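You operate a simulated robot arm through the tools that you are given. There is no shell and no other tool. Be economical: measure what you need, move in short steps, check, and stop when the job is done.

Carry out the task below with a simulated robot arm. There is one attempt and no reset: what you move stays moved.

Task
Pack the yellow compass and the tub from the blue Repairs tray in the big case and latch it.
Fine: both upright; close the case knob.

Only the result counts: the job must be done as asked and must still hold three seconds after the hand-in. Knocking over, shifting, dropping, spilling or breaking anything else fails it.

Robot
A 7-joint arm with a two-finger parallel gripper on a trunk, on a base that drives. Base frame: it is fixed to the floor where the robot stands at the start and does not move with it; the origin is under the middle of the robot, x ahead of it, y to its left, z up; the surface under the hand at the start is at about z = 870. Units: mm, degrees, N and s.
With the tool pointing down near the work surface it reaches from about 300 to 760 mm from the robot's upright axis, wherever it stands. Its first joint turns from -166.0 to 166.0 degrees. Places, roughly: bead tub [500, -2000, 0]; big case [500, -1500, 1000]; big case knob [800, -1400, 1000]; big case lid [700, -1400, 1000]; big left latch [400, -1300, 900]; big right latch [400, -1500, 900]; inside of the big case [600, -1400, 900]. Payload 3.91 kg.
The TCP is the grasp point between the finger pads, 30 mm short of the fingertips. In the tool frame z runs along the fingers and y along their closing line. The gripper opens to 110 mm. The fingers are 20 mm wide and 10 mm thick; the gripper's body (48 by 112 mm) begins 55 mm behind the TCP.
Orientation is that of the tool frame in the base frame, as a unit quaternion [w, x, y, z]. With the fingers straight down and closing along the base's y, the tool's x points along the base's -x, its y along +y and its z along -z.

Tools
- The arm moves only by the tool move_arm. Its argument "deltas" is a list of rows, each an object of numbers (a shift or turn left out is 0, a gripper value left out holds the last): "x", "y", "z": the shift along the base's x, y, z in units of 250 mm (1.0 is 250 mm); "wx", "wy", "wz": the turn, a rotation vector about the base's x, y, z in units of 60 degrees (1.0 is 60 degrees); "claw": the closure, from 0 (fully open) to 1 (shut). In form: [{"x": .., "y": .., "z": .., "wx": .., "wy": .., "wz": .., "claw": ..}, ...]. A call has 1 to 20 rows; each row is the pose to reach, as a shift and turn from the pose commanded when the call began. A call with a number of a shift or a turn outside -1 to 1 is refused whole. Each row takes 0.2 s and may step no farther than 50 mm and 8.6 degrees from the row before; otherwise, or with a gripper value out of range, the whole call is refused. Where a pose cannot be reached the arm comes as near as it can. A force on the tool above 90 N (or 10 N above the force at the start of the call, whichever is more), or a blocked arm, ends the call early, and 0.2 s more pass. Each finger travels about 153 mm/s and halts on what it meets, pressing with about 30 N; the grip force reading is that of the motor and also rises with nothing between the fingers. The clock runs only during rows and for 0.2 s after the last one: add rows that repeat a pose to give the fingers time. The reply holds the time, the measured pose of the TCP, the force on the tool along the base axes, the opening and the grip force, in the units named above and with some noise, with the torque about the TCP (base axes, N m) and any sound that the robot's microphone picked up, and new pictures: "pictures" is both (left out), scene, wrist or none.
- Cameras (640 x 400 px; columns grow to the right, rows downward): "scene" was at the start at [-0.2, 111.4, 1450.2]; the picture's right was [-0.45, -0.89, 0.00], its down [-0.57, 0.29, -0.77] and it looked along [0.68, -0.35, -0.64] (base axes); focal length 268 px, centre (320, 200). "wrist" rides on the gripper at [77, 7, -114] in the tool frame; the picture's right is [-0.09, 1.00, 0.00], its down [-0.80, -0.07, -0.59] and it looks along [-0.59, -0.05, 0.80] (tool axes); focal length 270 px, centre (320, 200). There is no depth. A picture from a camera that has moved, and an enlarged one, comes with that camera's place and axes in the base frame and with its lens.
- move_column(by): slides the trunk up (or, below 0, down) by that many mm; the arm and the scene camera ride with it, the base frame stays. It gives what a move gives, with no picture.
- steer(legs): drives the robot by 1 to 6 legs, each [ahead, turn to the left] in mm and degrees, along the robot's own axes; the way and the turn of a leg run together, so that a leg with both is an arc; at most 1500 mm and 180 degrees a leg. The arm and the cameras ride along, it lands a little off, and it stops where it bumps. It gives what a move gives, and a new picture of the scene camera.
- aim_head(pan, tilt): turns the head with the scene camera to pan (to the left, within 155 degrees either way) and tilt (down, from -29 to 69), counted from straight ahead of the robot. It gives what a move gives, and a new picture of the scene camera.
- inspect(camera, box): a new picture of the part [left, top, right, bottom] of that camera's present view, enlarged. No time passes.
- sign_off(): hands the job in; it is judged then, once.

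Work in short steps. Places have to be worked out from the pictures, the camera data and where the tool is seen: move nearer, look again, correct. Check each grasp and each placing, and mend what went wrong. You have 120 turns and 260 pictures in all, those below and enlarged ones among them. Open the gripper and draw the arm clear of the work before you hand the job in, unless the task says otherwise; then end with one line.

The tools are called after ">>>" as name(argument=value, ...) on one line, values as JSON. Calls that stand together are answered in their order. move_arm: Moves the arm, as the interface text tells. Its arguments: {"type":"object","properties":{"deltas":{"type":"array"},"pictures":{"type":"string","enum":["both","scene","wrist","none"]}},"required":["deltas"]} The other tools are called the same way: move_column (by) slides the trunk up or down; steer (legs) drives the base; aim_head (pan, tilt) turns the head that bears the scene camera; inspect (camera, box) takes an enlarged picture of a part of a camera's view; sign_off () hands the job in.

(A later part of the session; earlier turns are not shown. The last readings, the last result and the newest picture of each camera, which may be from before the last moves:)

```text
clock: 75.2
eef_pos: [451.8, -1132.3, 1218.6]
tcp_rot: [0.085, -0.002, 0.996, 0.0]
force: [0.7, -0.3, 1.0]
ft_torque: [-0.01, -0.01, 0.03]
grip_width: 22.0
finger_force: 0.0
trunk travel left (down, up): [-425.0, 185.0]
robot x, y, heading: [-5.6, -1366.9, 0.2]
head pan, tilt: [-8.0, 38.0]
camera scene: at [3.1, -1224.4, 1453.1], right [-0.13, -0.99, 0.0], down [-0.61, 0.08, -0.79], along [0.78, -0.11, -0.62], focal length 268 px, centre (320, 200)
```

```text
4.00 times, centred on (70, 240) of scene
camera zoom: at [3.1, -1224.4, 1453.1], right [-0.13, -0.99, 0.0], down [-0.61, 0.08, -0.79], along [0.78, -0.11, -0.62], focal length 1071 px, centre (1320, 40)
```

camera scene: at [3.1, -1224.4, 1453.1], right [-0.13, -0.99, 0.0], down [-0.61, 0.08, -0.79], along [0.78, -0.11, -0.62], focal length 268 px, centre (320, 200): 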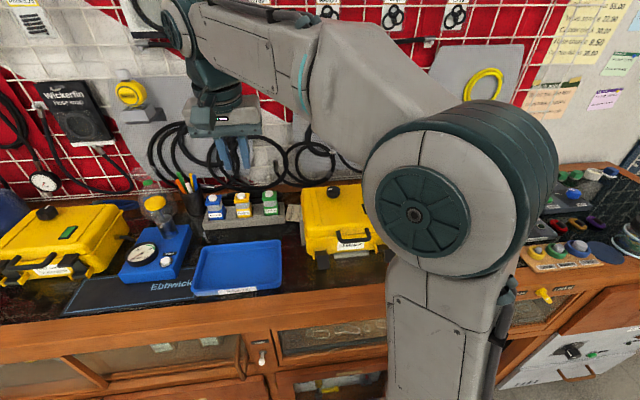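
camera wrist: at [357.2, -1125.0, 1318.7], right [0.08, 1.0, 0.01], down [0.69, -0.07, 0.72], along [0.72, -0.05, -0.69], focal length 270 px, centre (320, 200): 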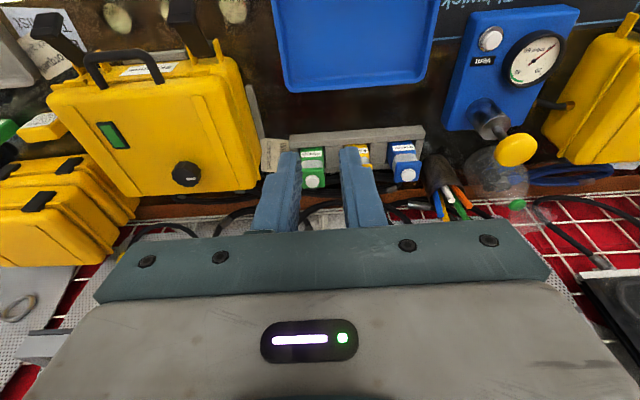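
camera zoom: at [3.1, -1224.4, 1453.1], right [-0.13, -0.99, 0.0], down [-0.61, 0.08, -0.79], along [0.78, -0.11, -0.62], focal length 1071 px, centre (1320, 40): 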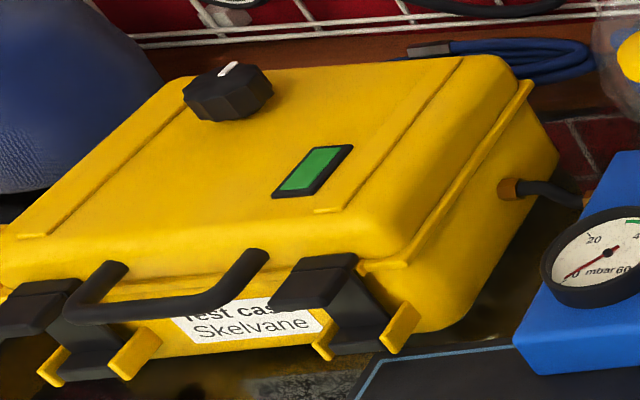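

Knob pointer faces left (+y); on the latched test case it faces back, so closing is clockwise 90°. Latches first: I go look above the +y latch.

>>> move_arm(deltas=[{"wy": 0.08, "y": -0.1, "claw": 0.4}, {"wy": 0.161, "y": -0.25, "z": -0.05}, {"wy": 0.161, "y": -0.4, "z": -0.15, "x": -0.04}, {"wy": 0.161, "y": -0.55, "z": -0.28, "x": -0.08}, {"wy": 0.161, "y": -0.62, "z": -0.45, "x": -0.1}, {"wy": 0.161, "y": -0.62, "z": -0.6, "x": -0.1}, {"wy": 0.161, "y": -0.62, "z": -0.76, "x": -0.1}], pictures="both")

>>> inspect(camera="scene", box=[280, 170, 420, 290])

```text
refused: row 4 steps farther than a row can; nothing moved
```

```text
3.33 times, centred on (350, 230) of scene
camera zoom: at [3.1, -1224.4, 1453.1], right [-0.13, -0.99, 0.0], down [-0.61, 0.08, -0.79], along [0.78, -0.11, -0.62], focal length 892 px, centre (220, 100)
```

zoom: 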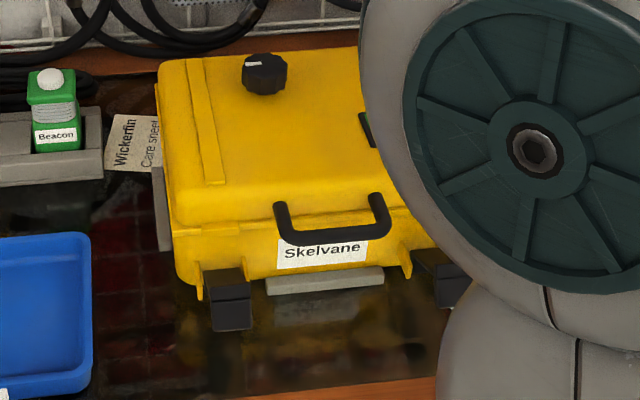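

>>> move_arm(deltas=[{"wy": 0.08, "y": -0.1, "claw": 0.4}, {"wy": 0.161, "y": -0.25, "z": -0.05}, {"wy": 0.161, "y": -0.4, "z": -0.13, "x": -0.04}, {"wy": 0.161, "y": -0.52, "z": -0.26, "x": -0.08}, {"wy": 0.161, "y": -0.62, "z": -0.42, "x": -0.1}, {"wy": 0.161, "y": -0.62, "z": -0.6, "x": -0.1}, {"wy": 0.161, "y": -0.62, "z": -0.76, "x": -0.1}], pictures="both")

>>> inspect(camera="wrist", box=[100, 0, 420, 200])

```text
clock: 76.8
eef_pos: [427.0, -1286.9, 1028.8]
tcp_rot: [0.002, -0.002, 1.0, 0.0]
force: [0.6, 0.1, 0.5]
ft_torque: [-0.01, 0.02, 0.02]
grip_width: 66.4
finger_force: 0.0
trunk travel left (down, up): [-425.0, 185.0]
robot x, y, heading: [-6.3, -1364.7, 0.4]
head pan, tilt: [-8.0, 38.0]
camera scene: at [3.3, -1224.4, 1453.0], right [-0.13, -0.99, 0.0], down [-0.61, 0.08, -0.79], along [0.78, -0.11, -0.62], focal length 268 px, centre (320, 200)
camera wrist: at [350.2, -1280.5, 1142.8], right [0.08, 1.0, 0.0], down [0.8, -0.07, 0.6], along [0.59, -0.05, -0.8], focal length 270 px, centre (320, 200)
```

scene: 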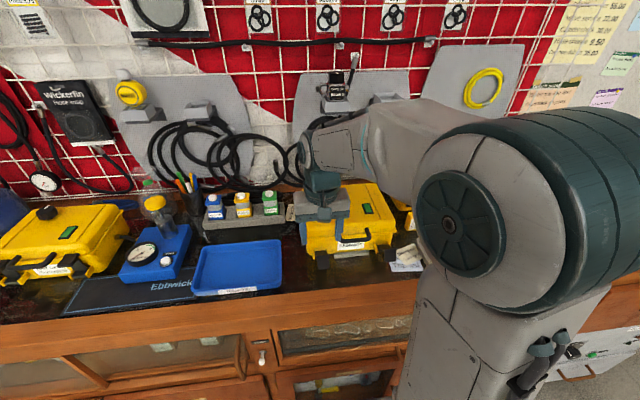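
wrist: 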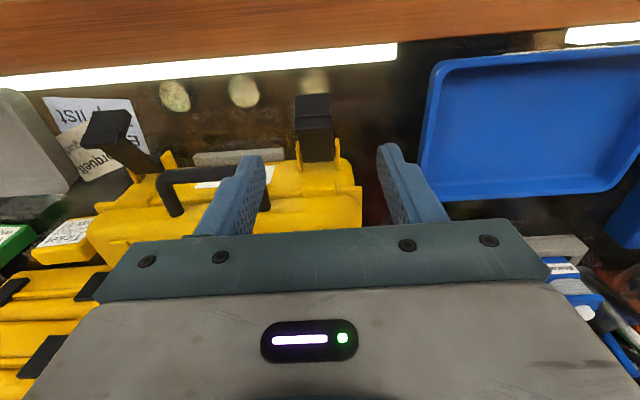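

```text
2.00 times, centred on (260, 100) of wrist
camera zoom: at [350.2, -1280.5, 1142.8], right [0.08, 1.0, 0.0], down [0.8, -0.07, 0.6], along [0.59, -0.05, -0.8], focal length 541 px, centre (440, 400)
```

zoom: 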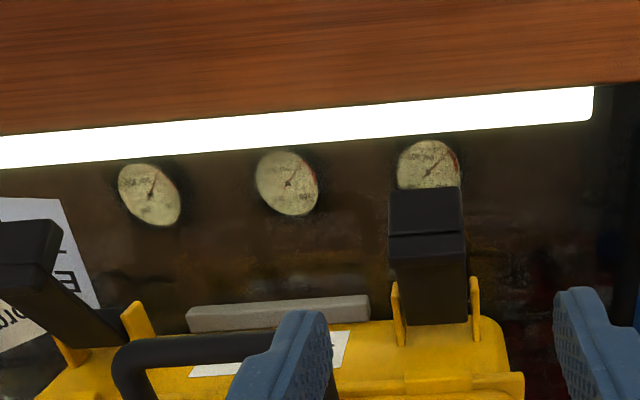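

I need the latch's shape precisely; I move the camera nearer and more from the front.

>>> move_arm(deltas=[{"x": -0.15, "z": -0.05}, {"x": -0.26, "z": -0.15}, {"x": -0.36, "z": -0.26}], pictures="wrist")

>>> inspect(camera="wrist", box=[220, 100, 420, 230])

```text
clock: 77.6
eef_pos: [337.3, -1285.8, 962.9]
tcp_rot: [0.002, -0.002, 1.0, 0.0]
force: [0.4, 0.1, -0.3]
ft_torque: [-0.02, -0.01, 0.0]
grip_width: 66.0
finger_force: 0.0
trunk travel left (down, up): [-425.0, 185.0]
robot x, y, heading: [-5.8, -1363.4, 0.4]
head pan, tilt: [-8.0, 38.0]
camera wrist: at [259.6, -1280.0, 1077.7], right [0.08, 1.0, 0.0], down [0.8, -0.07, 0.6], along [0.59, -0.05, -0.8], focal length 270 px, centre (320, 200)
```

wrist: 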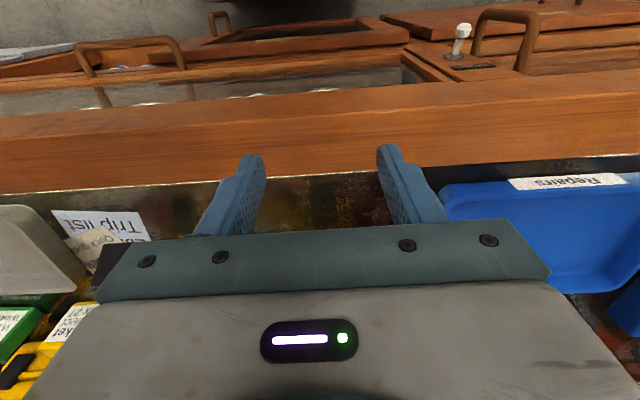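

```text
3.08 times, centred on (320, 165) of wrist
camera zoom: at [259.6, -1280.0, 1077.7], right [0.08, 1.0, 0.0], down [0.8, -0.07, 0.6], along [0.59, -0.05, -0.8], focal length 832 px, centre (320, 308)
```

zoom: 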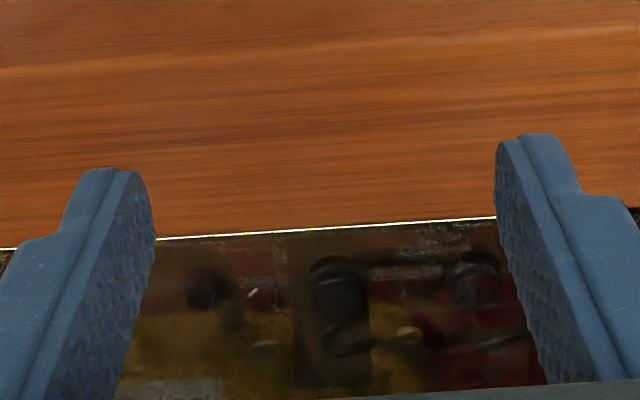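

>>> move_arm(deltas=[{"x": 0.06, "z": 0.04, "wy": -0.13}, {"x": 0.12, "z": 0.08, "wy": -0.26}, {"x": 0.16, "z": 0.12, "wy": -0.4}, {"x": 0.16, "z": 0.12, "wy": -0.53}], pictures="wrist")

>>> inspect(camera="wrist", box=[180, 40, 420, 220])

```text
clock: 78.6
eef_pos: [377.1, -1286.7, 994.4]
tcp_rot: [0.277, -0.002, 0.961, -0.001]
force: [0.1, 0.4, -1.0]
ft_torque: [0.0, 0.0, 0.01]
grip_width: 66.0
finger_force: 0.1
trunk travel left (down, up): [-425.0, 185.0]
robot x, y, heading: [-6.3, -1365.8, 0.3]
head pan, tilt: [-8.0, 38.0]
camera wrist: at [250.8, -1280.3, 1050.1], right [0.07, 1.0, 0.04], down [0.36, -0.07, 0.93], along [0.93, -0.05, -0.37], focal length 270 px, centre (320, 200)
```

wrist: 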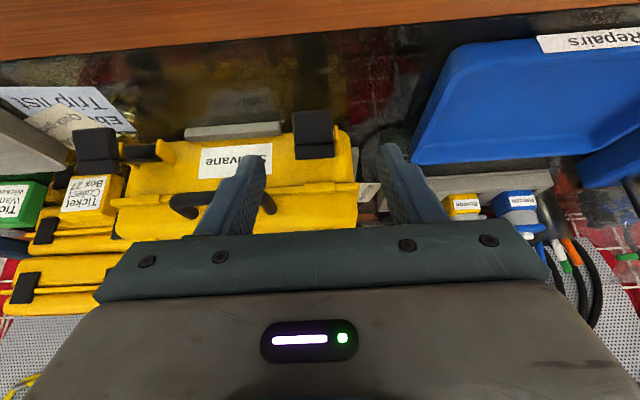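

```text
2.22 times, centred on (300, 130) of wrist
camera zoom: at [250.8, -1280.3, 1050.1], right [0.07, 1.0, 0.04], down [0.36, -0.07, 0.93], along [0.93, -0.05, -0.37], focal length 601 px, centre (364, 356)
```

zoom: 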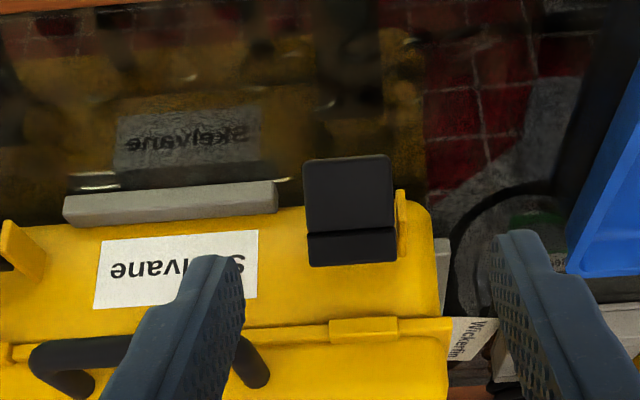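

The +y latch sticks out toward me and upward: tip block near x≈401–417, z≈917–952, pivot ≈(488,893), y≈-1294. I close the fingers and drop in front of it.

>>> move_arm(deltas=[{"x": -0.07, "y": -0.03, "claw": 0.7}, {"x": -0.1, "y": -0.03, "claw": 1}, {"x": -0.1, "y": -0.03, "z": -0.08}, {"x": -0.08, "y": -0.03, "z": -0.165}], pictures="wrist")

>>> inspect(camera="scene", box=[270, 170, 410, 290])

```text
clock: 79.6
eef_pos: [380.5, -1285.2, 969.7]
tcp_rot: [0.275, -0.003, 0.962, -0.001]
force: [0.3, 0.3, 0.6]
ft_torque: [-0.04, -0.02, 0.01]
grip_width: 0.0
finger_force: 30.1
out of reach, approached as far as the arm can: row 2, 3, 4
trunk travel left (down, up): [-425.0, 185.0]
robot x, y, heading: [-8.6, -1365.9, 0.1]
head pan, tilt: [-8.0, 38.0]
camera wrist: at [254.0, -1279.7, 1026.1], right [0.07, 1.0, 0.04], down [0.37, -0.07, 0.93], along [0.93, -0.05, -0.37], focal length 270 px, centre (320, 200)
```

wrist: 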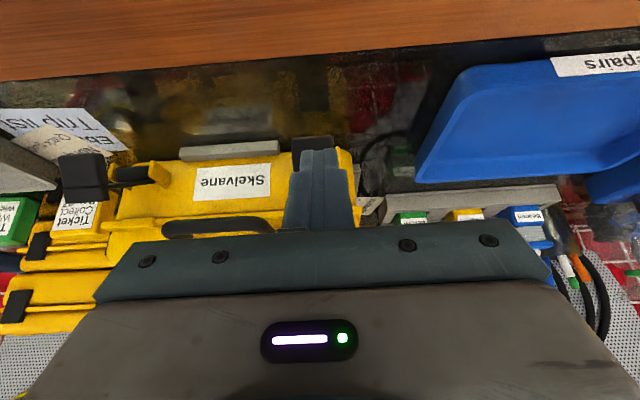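

```text
3.33 times, centred on (340, 230) of scene
camera zoom: at [3.3, -1224.4, 1453.0], right [-0.13, -0.99, 0.0], down [-0.61, 0.08, -0.79], along [0.78, -0.11, -0.62], focal length 892 px, centre (253, 100)
```

zoom: 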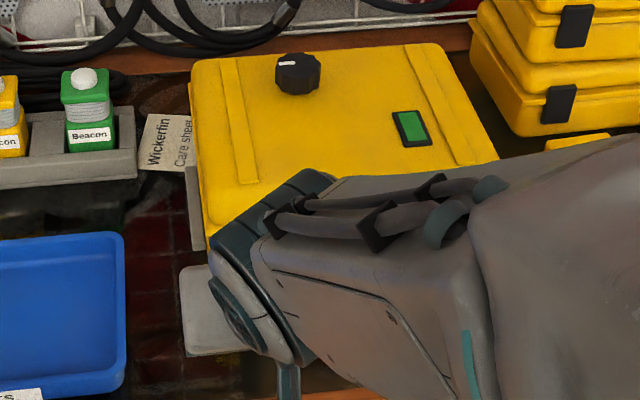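

The arm is too cramped here. I back the robot 130 mm straight out (tool moves away from the case).

>>> steer(legs=[[-130, 0]])

>>> inspect(camera="scene", box=[270, 150, 430, 270])

>>> inspect(camera="wrist", box=[160, 100, 480, 300])

```text
clock: 80.9
eef_pos: [249.3, -1285.2, 971.1]
tcp_rot: [0.274, -0.003, 0.962, -0.001]
force: [-0.6, -0.3, -0.1]
ft_torque: [0.02, 0.0, -0.02]
grip_width: 0.1
finger_force: 30.1
trunk travel left (down, up): [-425.0, 185.0]
robot x, y, heading: [-133.9, -1367.1, 0.2]
head pan, tilt: [-8.0, 38.0]
camera scene: at [-127.3, -1225.5, 1453.0], right [-0.13, -0.99, 0.0], down [-0.61, 0.08, -0.79], along [0.78, -0.11, -0.62], focal length 268 px, centre (320, 200)
```

scene: 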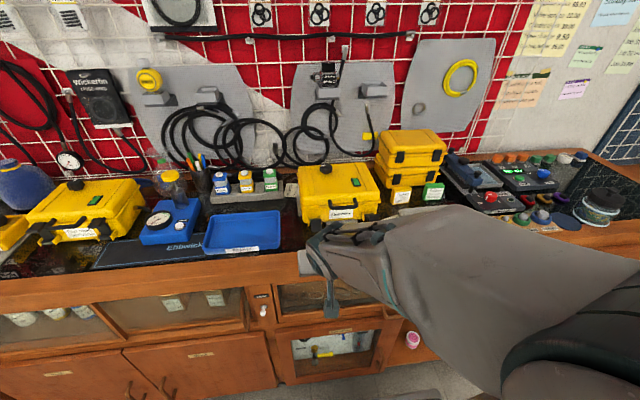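

```text
3.33 times, centred on (350, 210) of scene
camera zoom: at [-127.3, -1225.5, 1453.0], right [-0.13, -0.99, 0.0], down [-0.61, 0.08, -0.79], along [0.78, -0.11, -0.62], focal length 892 px, centre (220, 167)
```

zoom: 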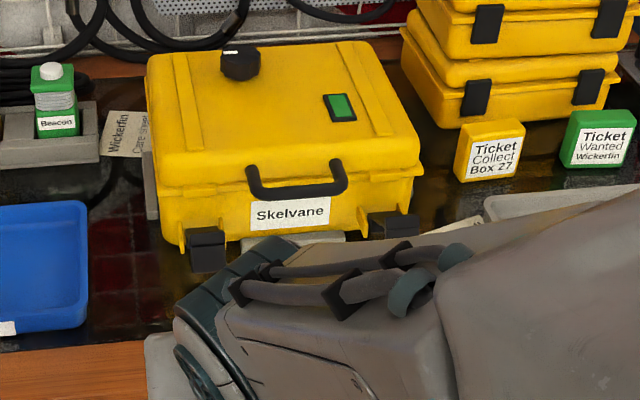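

```text
2.00 times, centred on (320, 200) of wrist
camera zoom: at [123.4, -1280.0, 1026.4], right [0.07, 1.0, 0.04], down [0.37, -0.07, 0.93], along [0.93, -0.05, -0.37], focal length 541 px, centre (320, 200)
```

zoom: 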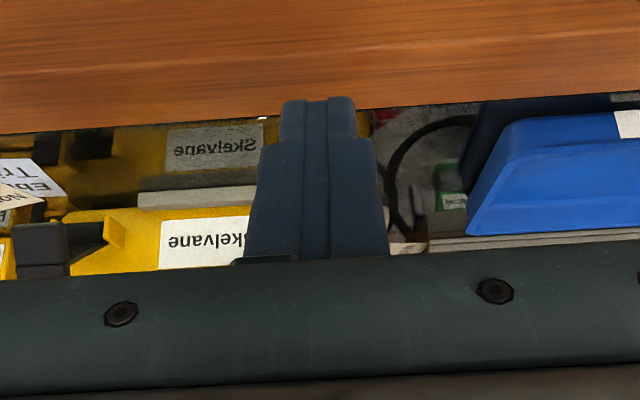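

Now with room. Latch block refined: bottom edge ≈(413,916), y≈-1290, pivot ≈(482,895). I approach in front and slightly low.

>>> move_arm(deltas=[{"x": 0.12, "z": -0.05}, {"x": 0.26, "y": -0.01, "z": -0.1}, {"x": 0.38, "y": -0.02, "z": -0.148}, {"x": 0.48, "y": -0.02, "z": -0.148}], pictures="both")

>>> inspect(camera="scene", box=[280, 160, 420, 260])

```text
clock: 81.9
eef_pos: [369.7, -1290.7, 932.5]
tcp_rot: [0.274, -0.004, 0.962, 0.0]
force: [-0.5, -0.2, 0.6]
ft_torque: [-0.01, 0.01, 0.02]
grip_width: 0.2
finger_force: 30.1
trunk travel left (down, up): [-425.0, 185.0]
robot x, y, heading: [-133.7, -1364.1, 0.7]
head pan, tilt: [-8.0, 38.0]
camera scene: at [-126.6, -1225.6, 1453.0], right [-0.13, -0.99, 0.0], down [-0.61, 0.08, -0.79], along [0.78, -0.11, -0.62], focal length 268 px, centre (320, 200)
camera wrist: at [244.2, -1285.3, 988.5], right [0.07, 1.0, 0.04], down [0.37, -0.07, 0.93], along [0.93, -0.05, -0.37], focal length 270 px, centre (320, 200)
```

scene: 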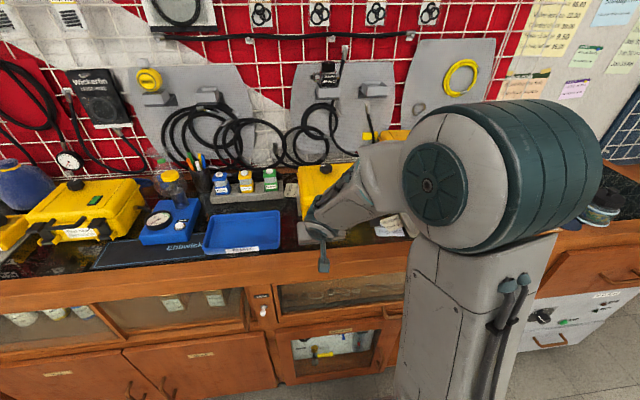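
wrist: 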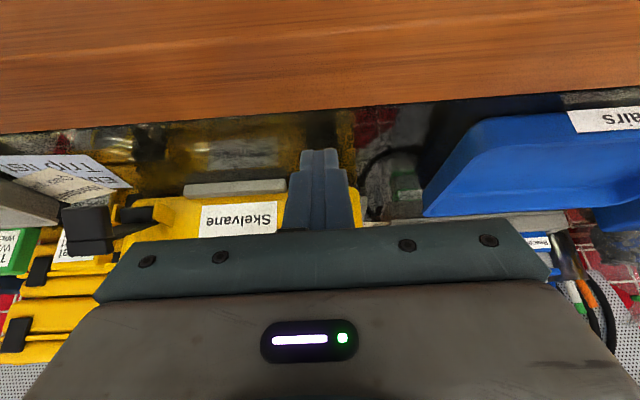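

```text
4.00 times, centred on (350, 210) of scene
camera zoom: at [-126.6, -1225.6, 1453.0], right [-0.13, -0.99, 0.0], down [-0.61, 0.08, -0.79], along [0.78, -0.11, -0.62], focal length 1071 px, centre (200, 160)
```

zoom: 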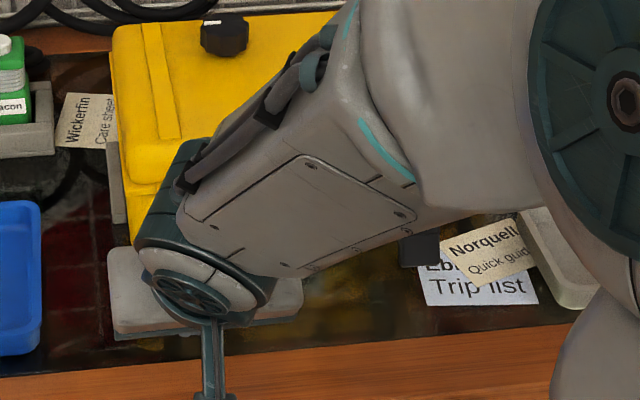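

Start the lifting arc on the +y latch.

>>> move_arm(deltas=[{"x": 0.05, "z": 0.01}, {"x": 0.08, "z": 0.02}, {"x": 0.105, "z": 0.08}, {"x": 0.134, "z": 0.122}, {"x": 0.17, "z": 0.156}, {"x": 0.212, "z": 0.186}], pictures="wrist")

```text
clock: 83.3
eef_pos: [422.7, -1289.8, 979.2]
tcp_rot: [0.275, -0.004, 0.962, 0.0]
force: [-0.3, 0.6, -0.6]
ft_torque: [0.0, 0.01, 0.02]
grip_width: 0.0
finger_force: 30.0
trunk travel left (down, up): [-425.0, 185.0]
robot x, y, heading: [-136.3, -1368.1, 0.4]
head pan, tilt: [-8.0, 38.0]
camera wrist: at [296.9, -1284.7, 1035.9], right [0.07, 1.0, 0.04], down [0.37, -0.07, 0.93], along [0.93, -0.05, -0.37], focal length 270 px, centre (320, 200)
```

wrist: 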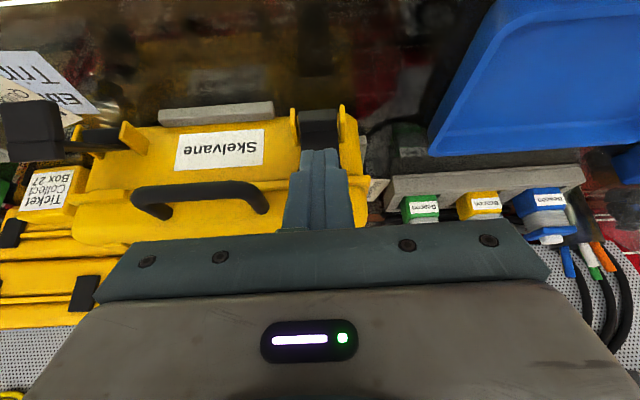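

The latch is rising. Continue the arc and push home.

>>> move_arm(deltas=[{"x": 0.04, "z": 0.016}, {"x": 0.09, "z": 0.03}, {"x": 0.13, "z": 0.034}, {"x": 0.16, "z": 0.034}, {"x": 0.19, "z": 0.034}], pictures="wrist")

```text
clock: 84.5
eef_pos: [470.3, -1292.0, 990.0]
tcp_rot: [0.275, -0.003, 0.961, -0.001]
force: [-3.9, -0.5, 8.9]
ft_torque: [-0.03, 0.05, -0.01]
grip_width: 0.0
finger_force: 30.3
trunk travel left (down, up): [-425.0, 185.0]
robot x, y, heading: [-134.9, -1366.1, 0.2]
head pan, tilt: [-8.0, 38.0]
camera wrist: at [343.6, -1285.5, 1045.2], right [0.07, 1.0, 0.04], down [0.36, -0.07, 0.93], along [0.93, -0.05, -0.37], focal length 270 px, centre (320, 200)
```

wrist: 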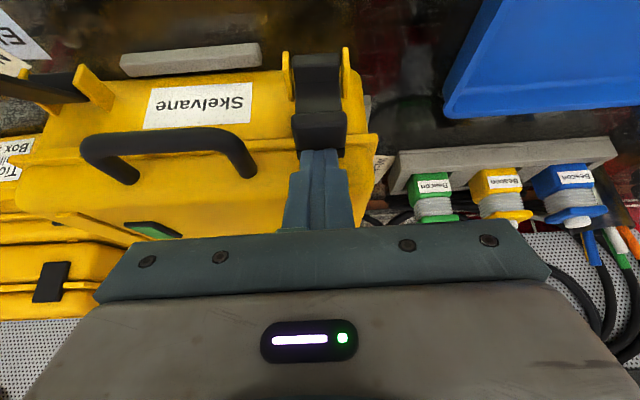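

>>> inspect(camera="wrist", box=[220, 30, 420, 180])

```text
2.67 times, centred on (320, 105) of wrist
camera zoom: at [343.6, -1285.5, 1045.2], right [0.07, 1.0, 0.04], down [0.36, -0.07, 0.93], along [0.93, -0.05, -0.37], focal length 721 px, centre (320, 453)
```

zoom: 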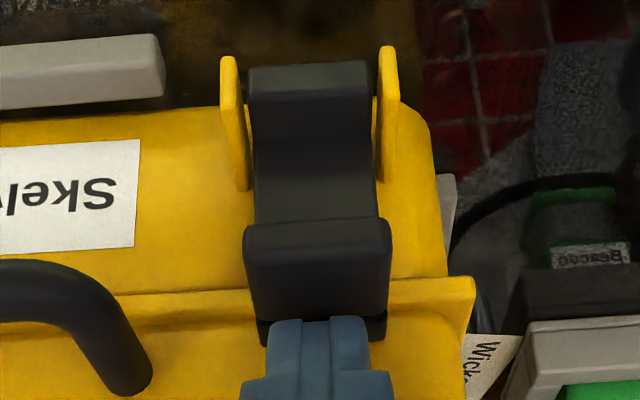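

The latch is up against the lid; the tip rests on the block. I back off, lower ~24 mm, and press the block inward.

>>> move_arm(deltas=[{"x": -0.08, "z": 0.02}, {"x": -0.2, "z": 0.02}, {"x": -0.22, "z": -0.09}, {"x": -0.12, "z": -0.09}, {"x": -0.07, "z": -0.09}, {"x": -0.04, "z": -0.09}, {"x": -0.02, "z": -0.09}], pictures="wrist")

```text
clock: 86.1
eef_pos: [458.4, -1288.9, 968.5]
tcp_rot: [0.276, -0.003, 0.961, -0.001]
force: [-41.3, 6.7, 11.9]
ft_torque: [-0.19, -0.31, -0.43]
grip_width: 0.0
finger_force: 30.2
trunk travel left (down, up): [-425.0, 185.0]
robot x, y, heading: [-132.7, -1364.2, 0.3]
head pan, tilt: [-8.0, 38.0]
camera wrist: at [333.7, -1283.5, 1024.8], right [0.07, 1.0, 0.04], down [0.36, -0.06, 0.93], along [0.93, -0.05, -0.37], focal length 270 px, centre (320, 200)
```

wrist: 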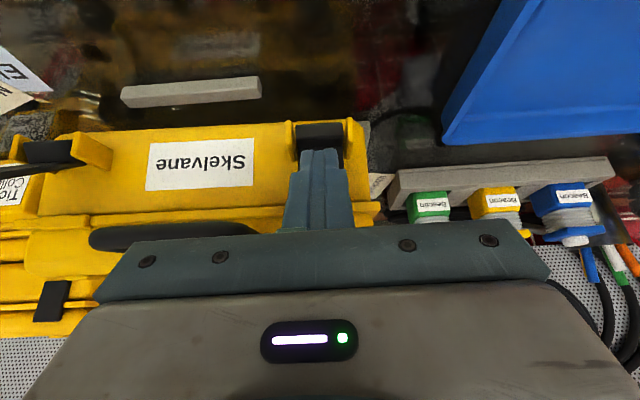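

41 N of resistance: it's home or at its stop. I back off and inspect.

>>> move_arm(deltas=[{"x": -0.12}, {"x": -0.25, "z": 0.05}, {"x": -0.3, "z": 0.18}, {"x": -0.3, "z": 0.3}], pictures="wrist")

>>> inspect(camera="wrist", box=[120, 0, 440, 200])

>>> inspect(camera="scene", box=[280, 150, 400, 240])

```text
clock: 87.1
eef_pos: [390.2, -1290.7, 1041.3]
tcp_rot: [0.274, -0.004, 0.962, 0.0]
force: [0.1, 0.6, 0.5]
ft_torque: [-0.01, 0.02, -0.01]
grip_width: 0.4
finger_force: 29.7
trunk travel left (down, up): [-425.0, 185.0]
robot x, y, heading: [-135.7, -1366.2, 0.5]
head pan, tilt: [-8.0, 38.0]
camera wrist: at [264.1, -1284.9, 1097.6], right [0.07, 1.0, 0.04], down [0.37, -0.07, 0.93], along [0.93, -0.05, -0.37], focal length 270 px, centre (320, 200)
```

wrist: 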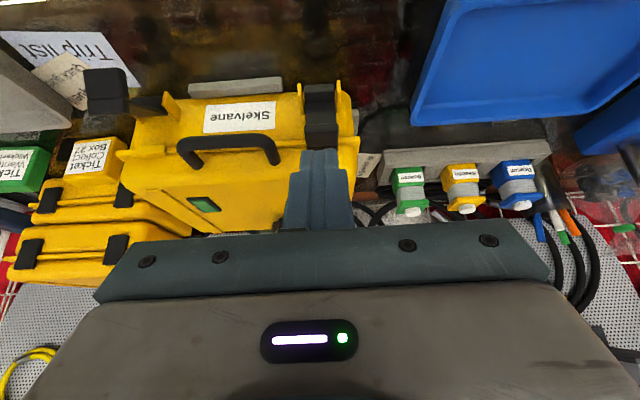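

```text
2.00 times, centred on (280, 100) of wrist
camera zoom: at [264.1, -1284.9, 1097.6], right [0.07, 1.0, 0.04], down [0.37, -0.07, 0.93], along [0.93, -0.05, -0.37], focal length 541 px, centre (400, 400)
```

zoom: 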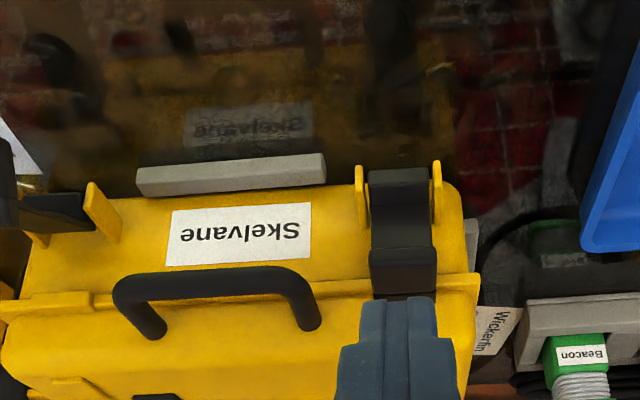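

```text
4.44 times, centred on (340, 195) of scene
camera zoom: at [-127.1, -1225.6, 1453.0], right [-0.13, -0.99, 0.0], down [-0.61, 0.08, -0.79], along [0.78, -0.11, -0.62], focal length 1190 px, centre (231, 222)
```

zoom: 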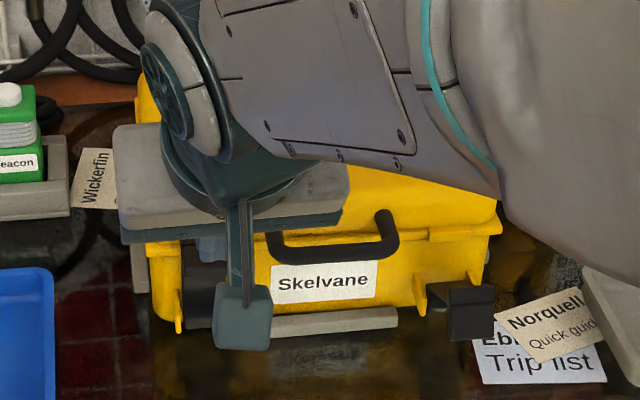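

The +y latch is up and home. Same for the -y latch, at y≈-1460: move across and down in front.

>>> move_arm(deltas=[{"x": -0.06, "y": -0.15}, {"x": -0.1, "y": -0.32}, {"x": -0.1, "y": -0.49}, {"x": -0.1, "y": -0.65}, {"x": -0.1, "y": -0.677, "z": -0.15}, {"x": -0.1, "y": -0.677, "z": -0.3}, {"x": -0.08, "y": -0.677, "z": -0.434}], pictures="both")

>>> inspect(camera="wrist", box=[240, 120, 540, 230])

>>> inspect(camera="scene", box=[280, 150, 400, 240])

```text
clock: 88.7
eef_pos: [371.6, -1460.9, 931.9]
tcp_rot: [0.274, -0.003, 0.962, 0.0]
force: [0.3, 0.5, -0.9]
ft_torque: [0.0, 0.0, -0.01]
grip_width: 0.0
finger_force: 29.5
trunk travel left (down, up): [-425.0, 185.0]
robot x, y, heading: [-133.3, -1365.8, 0.6]
head pan, tilt: [-8.0, 38.0]
camera scene: at [-126.7, -1225.8, 1453.1], right [-0.13, -0.99, 0.0], down [-0.61, 0.08, -0.79], along [0.78, -0.11, -0.62], focal length 268 px, centre (320, 200)
camera wrist: at [244.3, -1454.5, 987.9], right [0.07, 1.0, 0.04], down [0.37, -0.07, 0.93], along [0.93, -0.05, -0.37], focal length 270 px, centre (320, 200)
```

scene: 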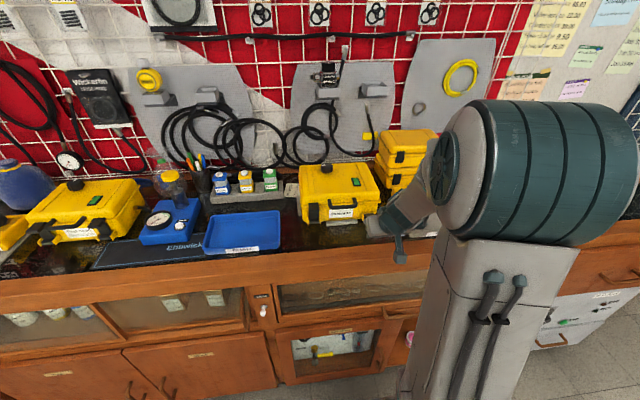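
wrist: 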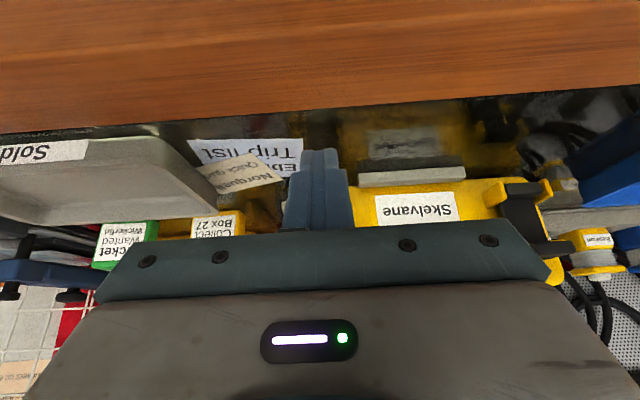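

```text
2.13 times, centred on (390, 175) of wrist
camera zoom: at [244.3, -1454.5, 987.9], right [0.07, 1.0, 0.04], down [0.37, -0.07, 0.93], along [0.93, -0.05, -0.37], focal length 577 px, centre (171, 253)
```

zoom: 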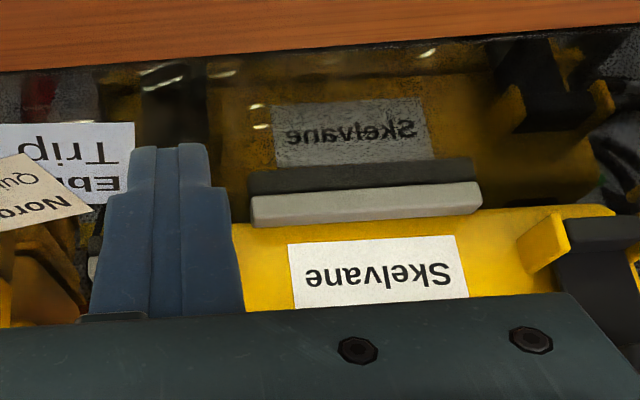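

```text
4.44 times, centred on (340, 195) of scene
camera zoom: at [-126.7, -1225.8, 1453.1], right [-0.13, -0.99, 0.0], down [-0.61, 0.08, -0.79], along [0.78, -0.11, -0.62], focal length 1190 px, centre (231, 222)
```

zoom: 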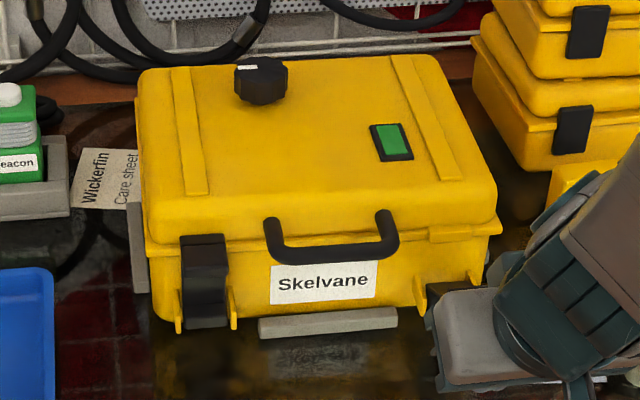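

The +y latch is properly closed. Lift the -y latch with the same arc (y shifted 5 mm).

>>> move_arm(deltas=[{"x": 0.02, "y": -0.02, "z": 0.005}, {"x": 0.05, "y": -0.02, "z": 0.01}, {"x": 0.08, "y": -0.02, "z": 0.02}, {"x": 0.105, "y": -0.02, "z": 0.08}, {"x": 0.134, "y": -0.02, "z": 0.122}, {"x": 0.17, "y": -0.02, "z": 0.156}, {"x": 0.212, "y": -0.02, "z": 0.186}, {"x": 0.252, "y": -0.02, "z": 0.2}, {"x": 0.29, "y": -0.02, "z": 0.2}], pictures="wrist")

>>> inspect(camera="scene", box=[280, 150, 400, 240])

```text
clock: 90.7
eef_pos: [439.9, -1466.2, 983.9]
tcp_rot: [0.275, -0.003, 0.961, -0.001]
force: [-11.8, -3.5, 9.0]
ft_torque: [-0.14, 0.12, -0.04]
grip_width: 0.1
finger_force: 30.5
trunk travel left (down, up): [-425.0, 185.0]
robot x, y, heading: [-141.4, -1368.0, 0.4]
head pan, tilt: [-8.0, 38.0]
camera wrist: at [314.3, -1460.2, 1039.6], right [0.07, 1.0, 0.04], down [0.37, -0.07, 0.93], along [0.93, -0.05, -0.37], focal length 270 px, centre (320, 200)
```

wrist: 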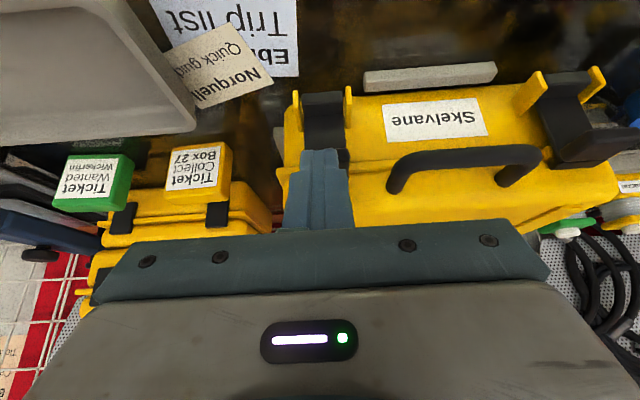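

```text
4.44 times, centred on (340, 195) of scene
camera zoom: at [-129.5, -1225.8, 1453.2], right [-0.13, -0.99, 0.0], down [-0.61, 0.08, -0.79], along [0.78, -0.11, -0.61], focal length 1190 px, centre (231, 222)
```

zoom: 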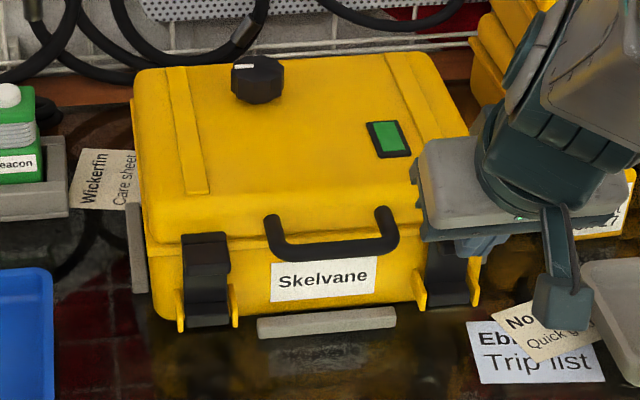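

It's up. Back off slightly, lower and press home.

>>> move_arm(deltas=[{"x": -0.08}, {"x": -0.1, "z": -0.08}, {"x": -0.02, "z": -0.07}, {"x": 0.02, "z": -0.07}, {"x": 0.05, "z": -0.07}, {"x": 0.075, "z": -0.07}], pictures="none")

>>> move_arm(deltas=[{"x": -0.15}, {"x": -0.25, "z": 0.05}, {"x": -0.3, "z": 0.2}, {"x": -0.3, "z": 0.38}, {"x": -0.3, "z": 0.55}], pictures="both")

>>> inspect(camera="scene", box=[280, 150, 400, 240])

>>> inspect(camera="wrist", box=[260, 40, 600, 220])

```text
clock: 92.1
eef_pos: [457.2, -1466.1, 966.8]
tcp_rot: [0.275, -0.003, 0.961, -0.001]
force: [-30.9, -1.8, 7.4]
ft_torque: [0.03, -0.22, -0.01]
grip_width: 0.2
finger_force: 29.5
trunk travel left (down, up): [-425.0, 185.0]
robot x, y, heading: [-136.5, -1367.6, 0.0]
head pan, tilt: [-8.0, 38.0]
```

```text
clock: 93.3
eef_pos: [385.7, -1465.7, 1101.9]
tcp_rot: [0.274, -0.004, 0.962, 0.0]
force: [-0.5, 0.3, -0.7]
ft_torque: [0.02, 0.01, -0.03]
grip_width: 0.0
finger_force: 29.7
trunk travel left (down, up): [-425.0, 185.0]
robot x, y, heading: [-140.1, -1368.5, 0.3]
head pan, tilt: [-8.0, 38.0]
camera scene: at [-126.9, -1225.5, 1453.0], right [-0.13, -0.99, 0.0], down [-0.61, 0.08, -0.79], along [0.78, -0.11, -0.62], focal length 268 px, centre (320, 200)
camera wrist: at [259.8, -1459.4, 1158.7], right [0.07, 1.0, 0.04], down [0.37, -0.07, 0.93], along [0.93, -0.05, -0.37], focal length 270 px, centre (320, 200)
```

scene: 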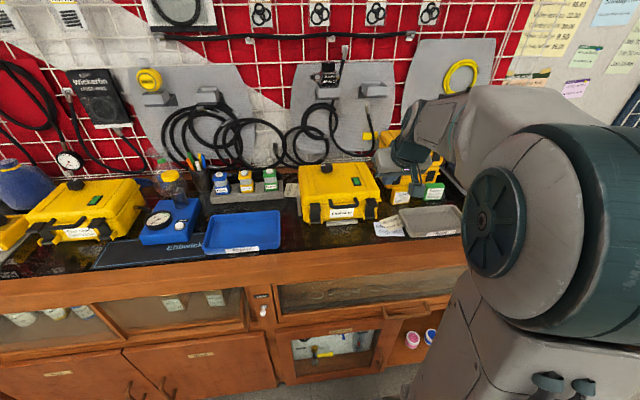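
wrist: 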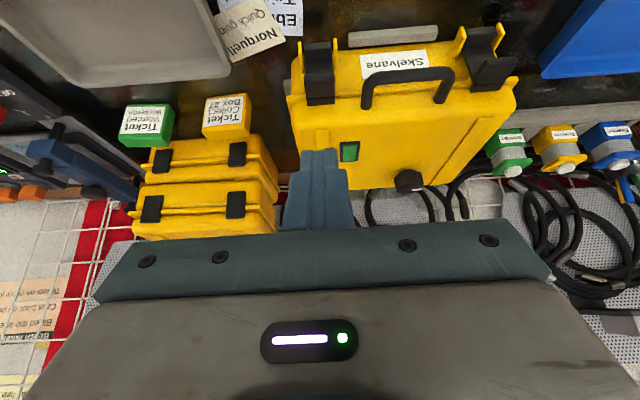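

```text
4.44 times, centred on (340, 195) of scene
camera zoom: at [-126.9, -1225.5, 1453.0], right [-0.13, -0.99, 0.0], down [-0.61, 0.08, -0.79], along [0.78, -0.11, -0.62], focal length 1190 px, centre (231, 222)
```

zoom: 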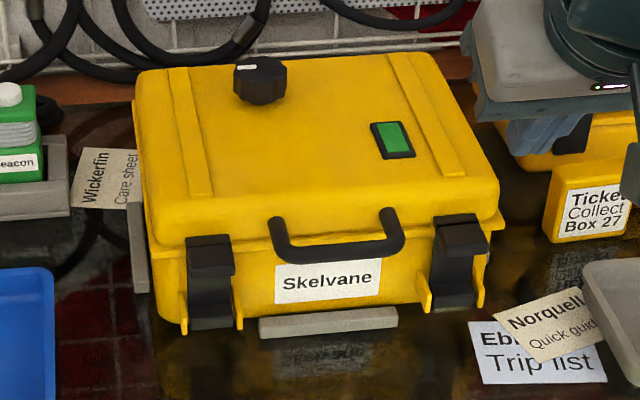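

```text
1.88 times, centred on (430, 130) of wrist
camera zoom: at [259.8, -1459.4, 1158.7], right [0.07, 1.0, 0.04], down [0.37, -0.07, 0.93], along [0.93, -0.05, -0.37], focal length 509 px, centre (113, 332)
```

zoom: 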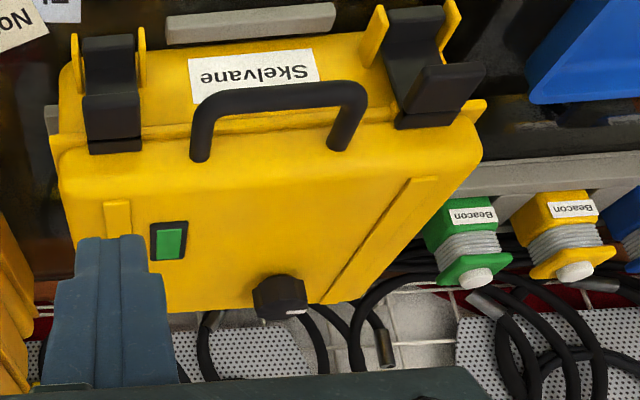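

Both latches are closed. Knob top is near (611,-1350,1009), lid top ≈988. I drive 100 mm ahead, level the tool and look from above.

>>> steer(legs=[[100, 0]])

>>> move_arm(deltas=[{"wy": 0.13, "z": 0.06, "y": 0.08, "claw": 0.6}, {"wy": 0.26, "z": 0.06, "y": 0.2, "claw": 0.4}, {"wy": 0.4, "z": 0.06, "y": 0.34, "x": 0.05}, {"wy": 0.531, "z": 0.06, "y": 0.464, "x": 0.15}, {"wy": 0.531, "z": 0.06, "y": 0.464, "x": 0.3}, {"wy": 0.531, "z": 0.06, "y": 0.464, "x": 0.4}], pictures="both")

>>> inspect(camera="wrist", box=[220, 40, 420, 200])

```text
clock: 94.4
eef_pos: [485.7, -1465.5, 1100.8]
tcp_rot: [0.274, -0.003, 0.962, -0.001]
force: [-0.5, 0.6, -0.5]
ft_torque: [0.01, 0.0, 0.01]
grip_width: 0.2
finger_force: 30.4
trunk travel left (down, up): [-425.0, 185.0]
robot x, y, heading: [-36.5, -1366.3, 0.4]
head pan, tilt: [-8.0, 38.0]
camera scene: at [-26.7, -1225.1, 1453.0], right [-0.13, -0.99, 0.0], down [-0.61, 0.08, -0.79], along [0.78, -0.1, -0.62], focal length 268 px, centre (320, 200)
```

scene: 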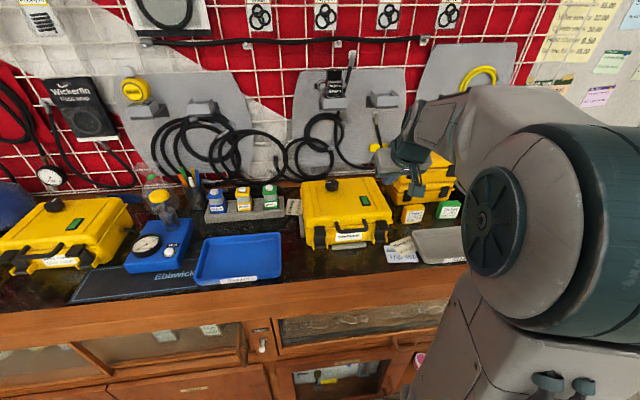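

```text
clock: 95.8
eef_pos: [584.8, -1348.1, 1116.2]
tcp_rot: [-0.001, -0.004, 1.0, 0.001]
force: [1.2, 0.2, -0.3]
ft_torque: [0.0, -0.02, 0.02]
grip_width: 66.0
finger_force: 0.1
trunk travel left (down, up): [-425.0, 185.0]
robot x, y, heading: [-33.9, -1366.4, 0.1]
head pan, tilt: [-8.0, 38.0]
camera scene: at [-26.8, -1225.1, 1453.0], right [-0.13, -0.99, 0.0], down [-0.61, 0.08, -0.79], along [0.78, -0.1, -0.62], focal length 268 px, centre (320, 200)
camera wrist: at [508.7, -1343.0, 1231.3], right [0.08, 1.0, 0.0], down [0.8, -0.07, 0.59], along [0.59, -0.05, -0.81], focal length 270 px, centre (320, 200)
```

scene: 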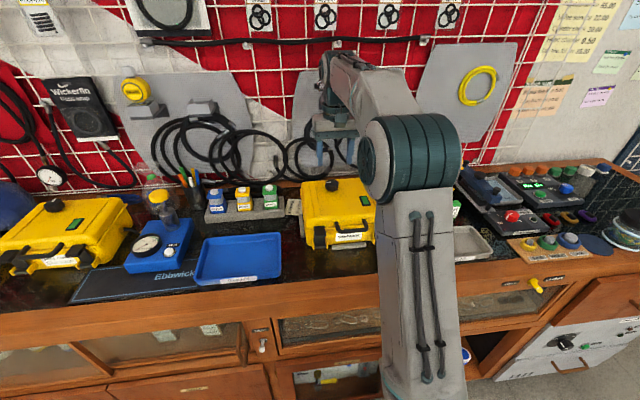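
wrist: 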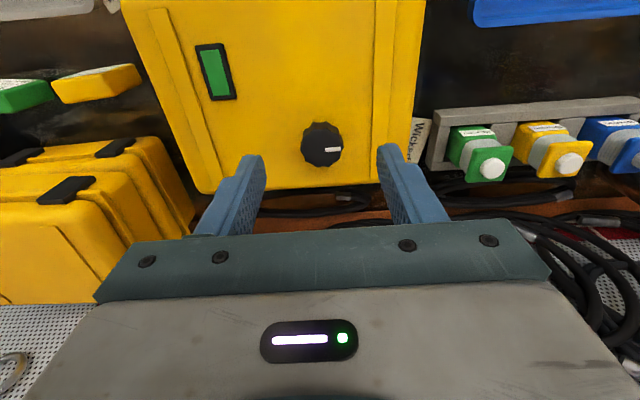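

```text
2.50 times, centred on (320, 120) of wrist
camera zoom: at [508.7, -1343.0, 1231.3], right [0.08, 1.0, 0.0], down [0.8, -0.07, 0.59], along [0.59, -0.05, -0.81], focal length 676 px, centre (320, 400)
```

zoom: 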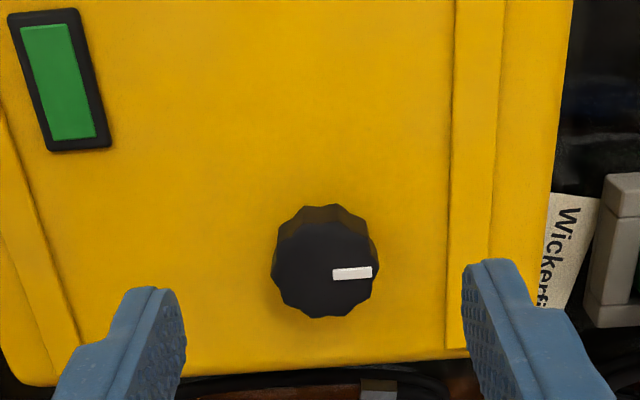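

Knob centre (614,-1349). Move over and descend to z≈1027, then close.

>>> move_arm(deltas=[{"x": 0.06, "y": -0.004}, {"x": 0.116, "y": -0.004, "z": -0.1}, {"x": 0.116, "y": -0.004, "z": -0.24}, {"x": 0.116, "y": -0.004, "z": -0.355}], pictures="wrist")

```text
clock: 96.8
eef_pos: [614.0, -1349.5, 1028.9]
tcp_rot: [0.0, -0.003, 1.0, 0.001]
force: [-0.1, -0.3, 0.3]
ft_torque: [0.0, -0.02, -0.03]
grip_width: 66.0
finger_force: 0.1
trunk travel left (down, up): [-425.0, 185.0]
robot x, y, heading: [-34.5, -1366.8, 0.4]
head pan, tilt: [-8.0, 38.0]
camera wrist: at [537.9, -1344.0, 1142.3], right [0.08, 1.0, 0.0], down [0.8, -0.07, 0.59], along [0.59, -0.05, -0.8], focal length 270 px, centre (320, 200)
```

wrist: 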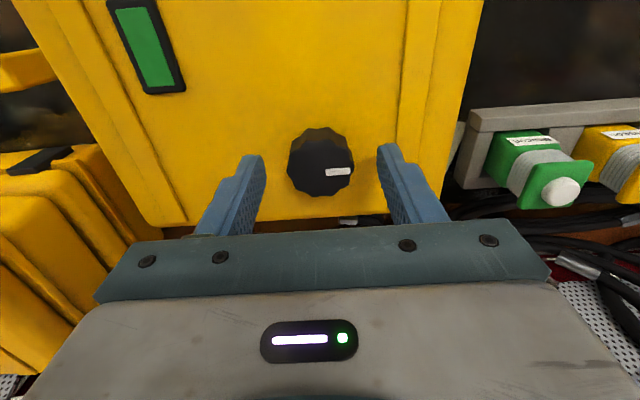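

>>> move_arm(deltas=[{"z": -0.016}, {"z": -0.016, "claw": 0.6}, {"z": -0.016, "claw": 0.9}, {"z": -0.016, "claw": 0.9}], pictures="wrist")

```text
clock: 97.8
eef_pos: [614.8, -1348.0, 1024.7]
tcp_rot: [-0.001, -0.004, 1.0, 0.0]
force: [-0.6, 0.5, 0.5]
ft_torque: [0.0, -0.02, 0.02]
grip_width: 36.8
finger_force: 30.0
trunk travel left (down, up): [-425.0, 185.0]
robot x, y, heading: [-37.6, -1365.1, 0.7]
head pan, tilt: [-8.0, 38.0]
camera wrist: at [537.7, -1343.9, 1138.6], right [0.08, 1.0, 0.0], down [0.8, -0.07, 0.59], along [0.59, -0.05, -0.8], focal length 270 px, centre (320, 200)
```

wrist: 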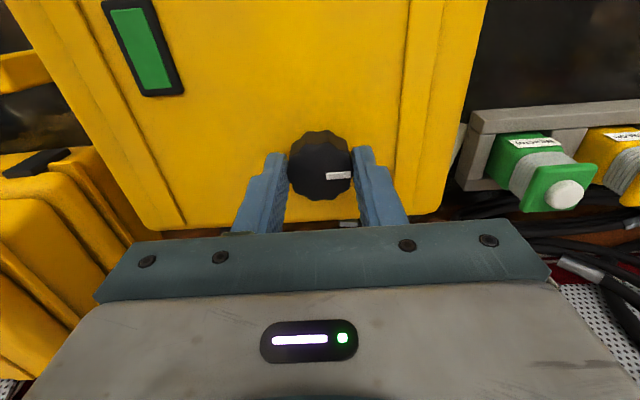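

Knob held (36.8 mm). I turn clockwise (−z), watching the torque.

>>> move_arm(deltas=[{"wz": -0.1}, {"wz": -0.2}, {"wz": -0.3}, {"wz": -0.4}, {"wz": -0.5}], pictures="wrist")

```text
clock: 99.0
eef_pos: [615.5, -1349.0, 1023.2]
tcp_rot: [0.0, 0.255, 0.967, 0.001]
force: [5.9, 3.1, 4.9]
ft_torque: [0.16, -0.12, -0.01]
grip_width: 36.9
finger_force: 30.1
trunk travel left (down, up): [-425.0, 185.0]
robot x, y, heading: [-34.5, -1366.6, 0.5]
head pan, tilt: [-8.0, 38.0]
camera wrist: at [551.0, -1305.3, 1138.4], right [0.57, 0.82, 0.0], down [0.66, -0.46, 0.59], along [0.49, -0.34, -0.8], focal length 270 px, centre (320, 200)
```

wrist: 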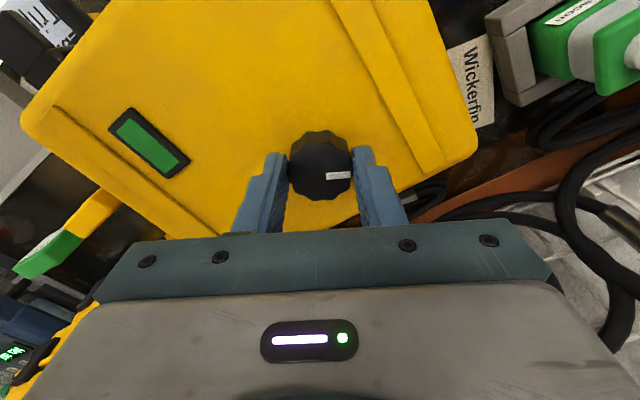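

The knob turns with the fingers, nearly no torque. Continue to 90°.

>>> move_arm(deltas=[{"wz": -0.12}, {"wz": -0.24}, {"wz": -0.36}, {"wz": -0.48}, {"wz": -0.6}, {"wz": -0.72}, {"wz": -0.84}, {"wz": -0.96}, {"wz": -1.0}], pictures="wrist")

```text
clock: 101.0
eef_pos: [616.0, -1348.7, 1024.6]
tcp_rot: [0.001, 0.705, 0.709, 0.001]
force: [8.0, 6.1, 10.6]
ft_torque: [0.02, -0.3, 0.08]
grip_width: 36.8
finger_force: 29.5
trunk travel left (down, up): [-425.0, 185.0]
robot x, y, heading: [-36.6, -1366.5, 0.3]
head pan, tilt: [-8.0, 38.0]
camera wrist: at [620.9, -1272.4, 1138.4], right [1.0, -0.08, 0.0], down [-0.07, -0.8, 0.59], along [-0.05, -0.59, -0.8], focal length 270 px, centre (320, 200)
```

wrist: 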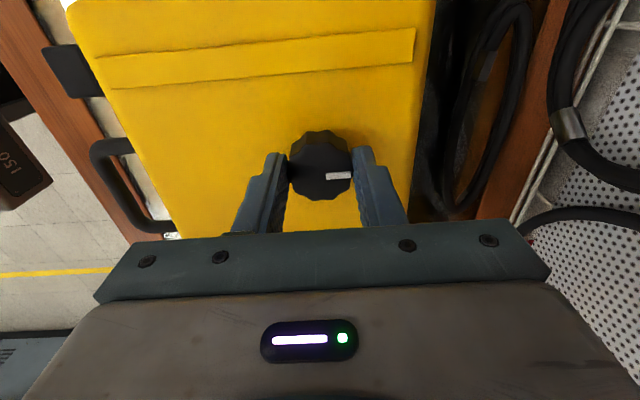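

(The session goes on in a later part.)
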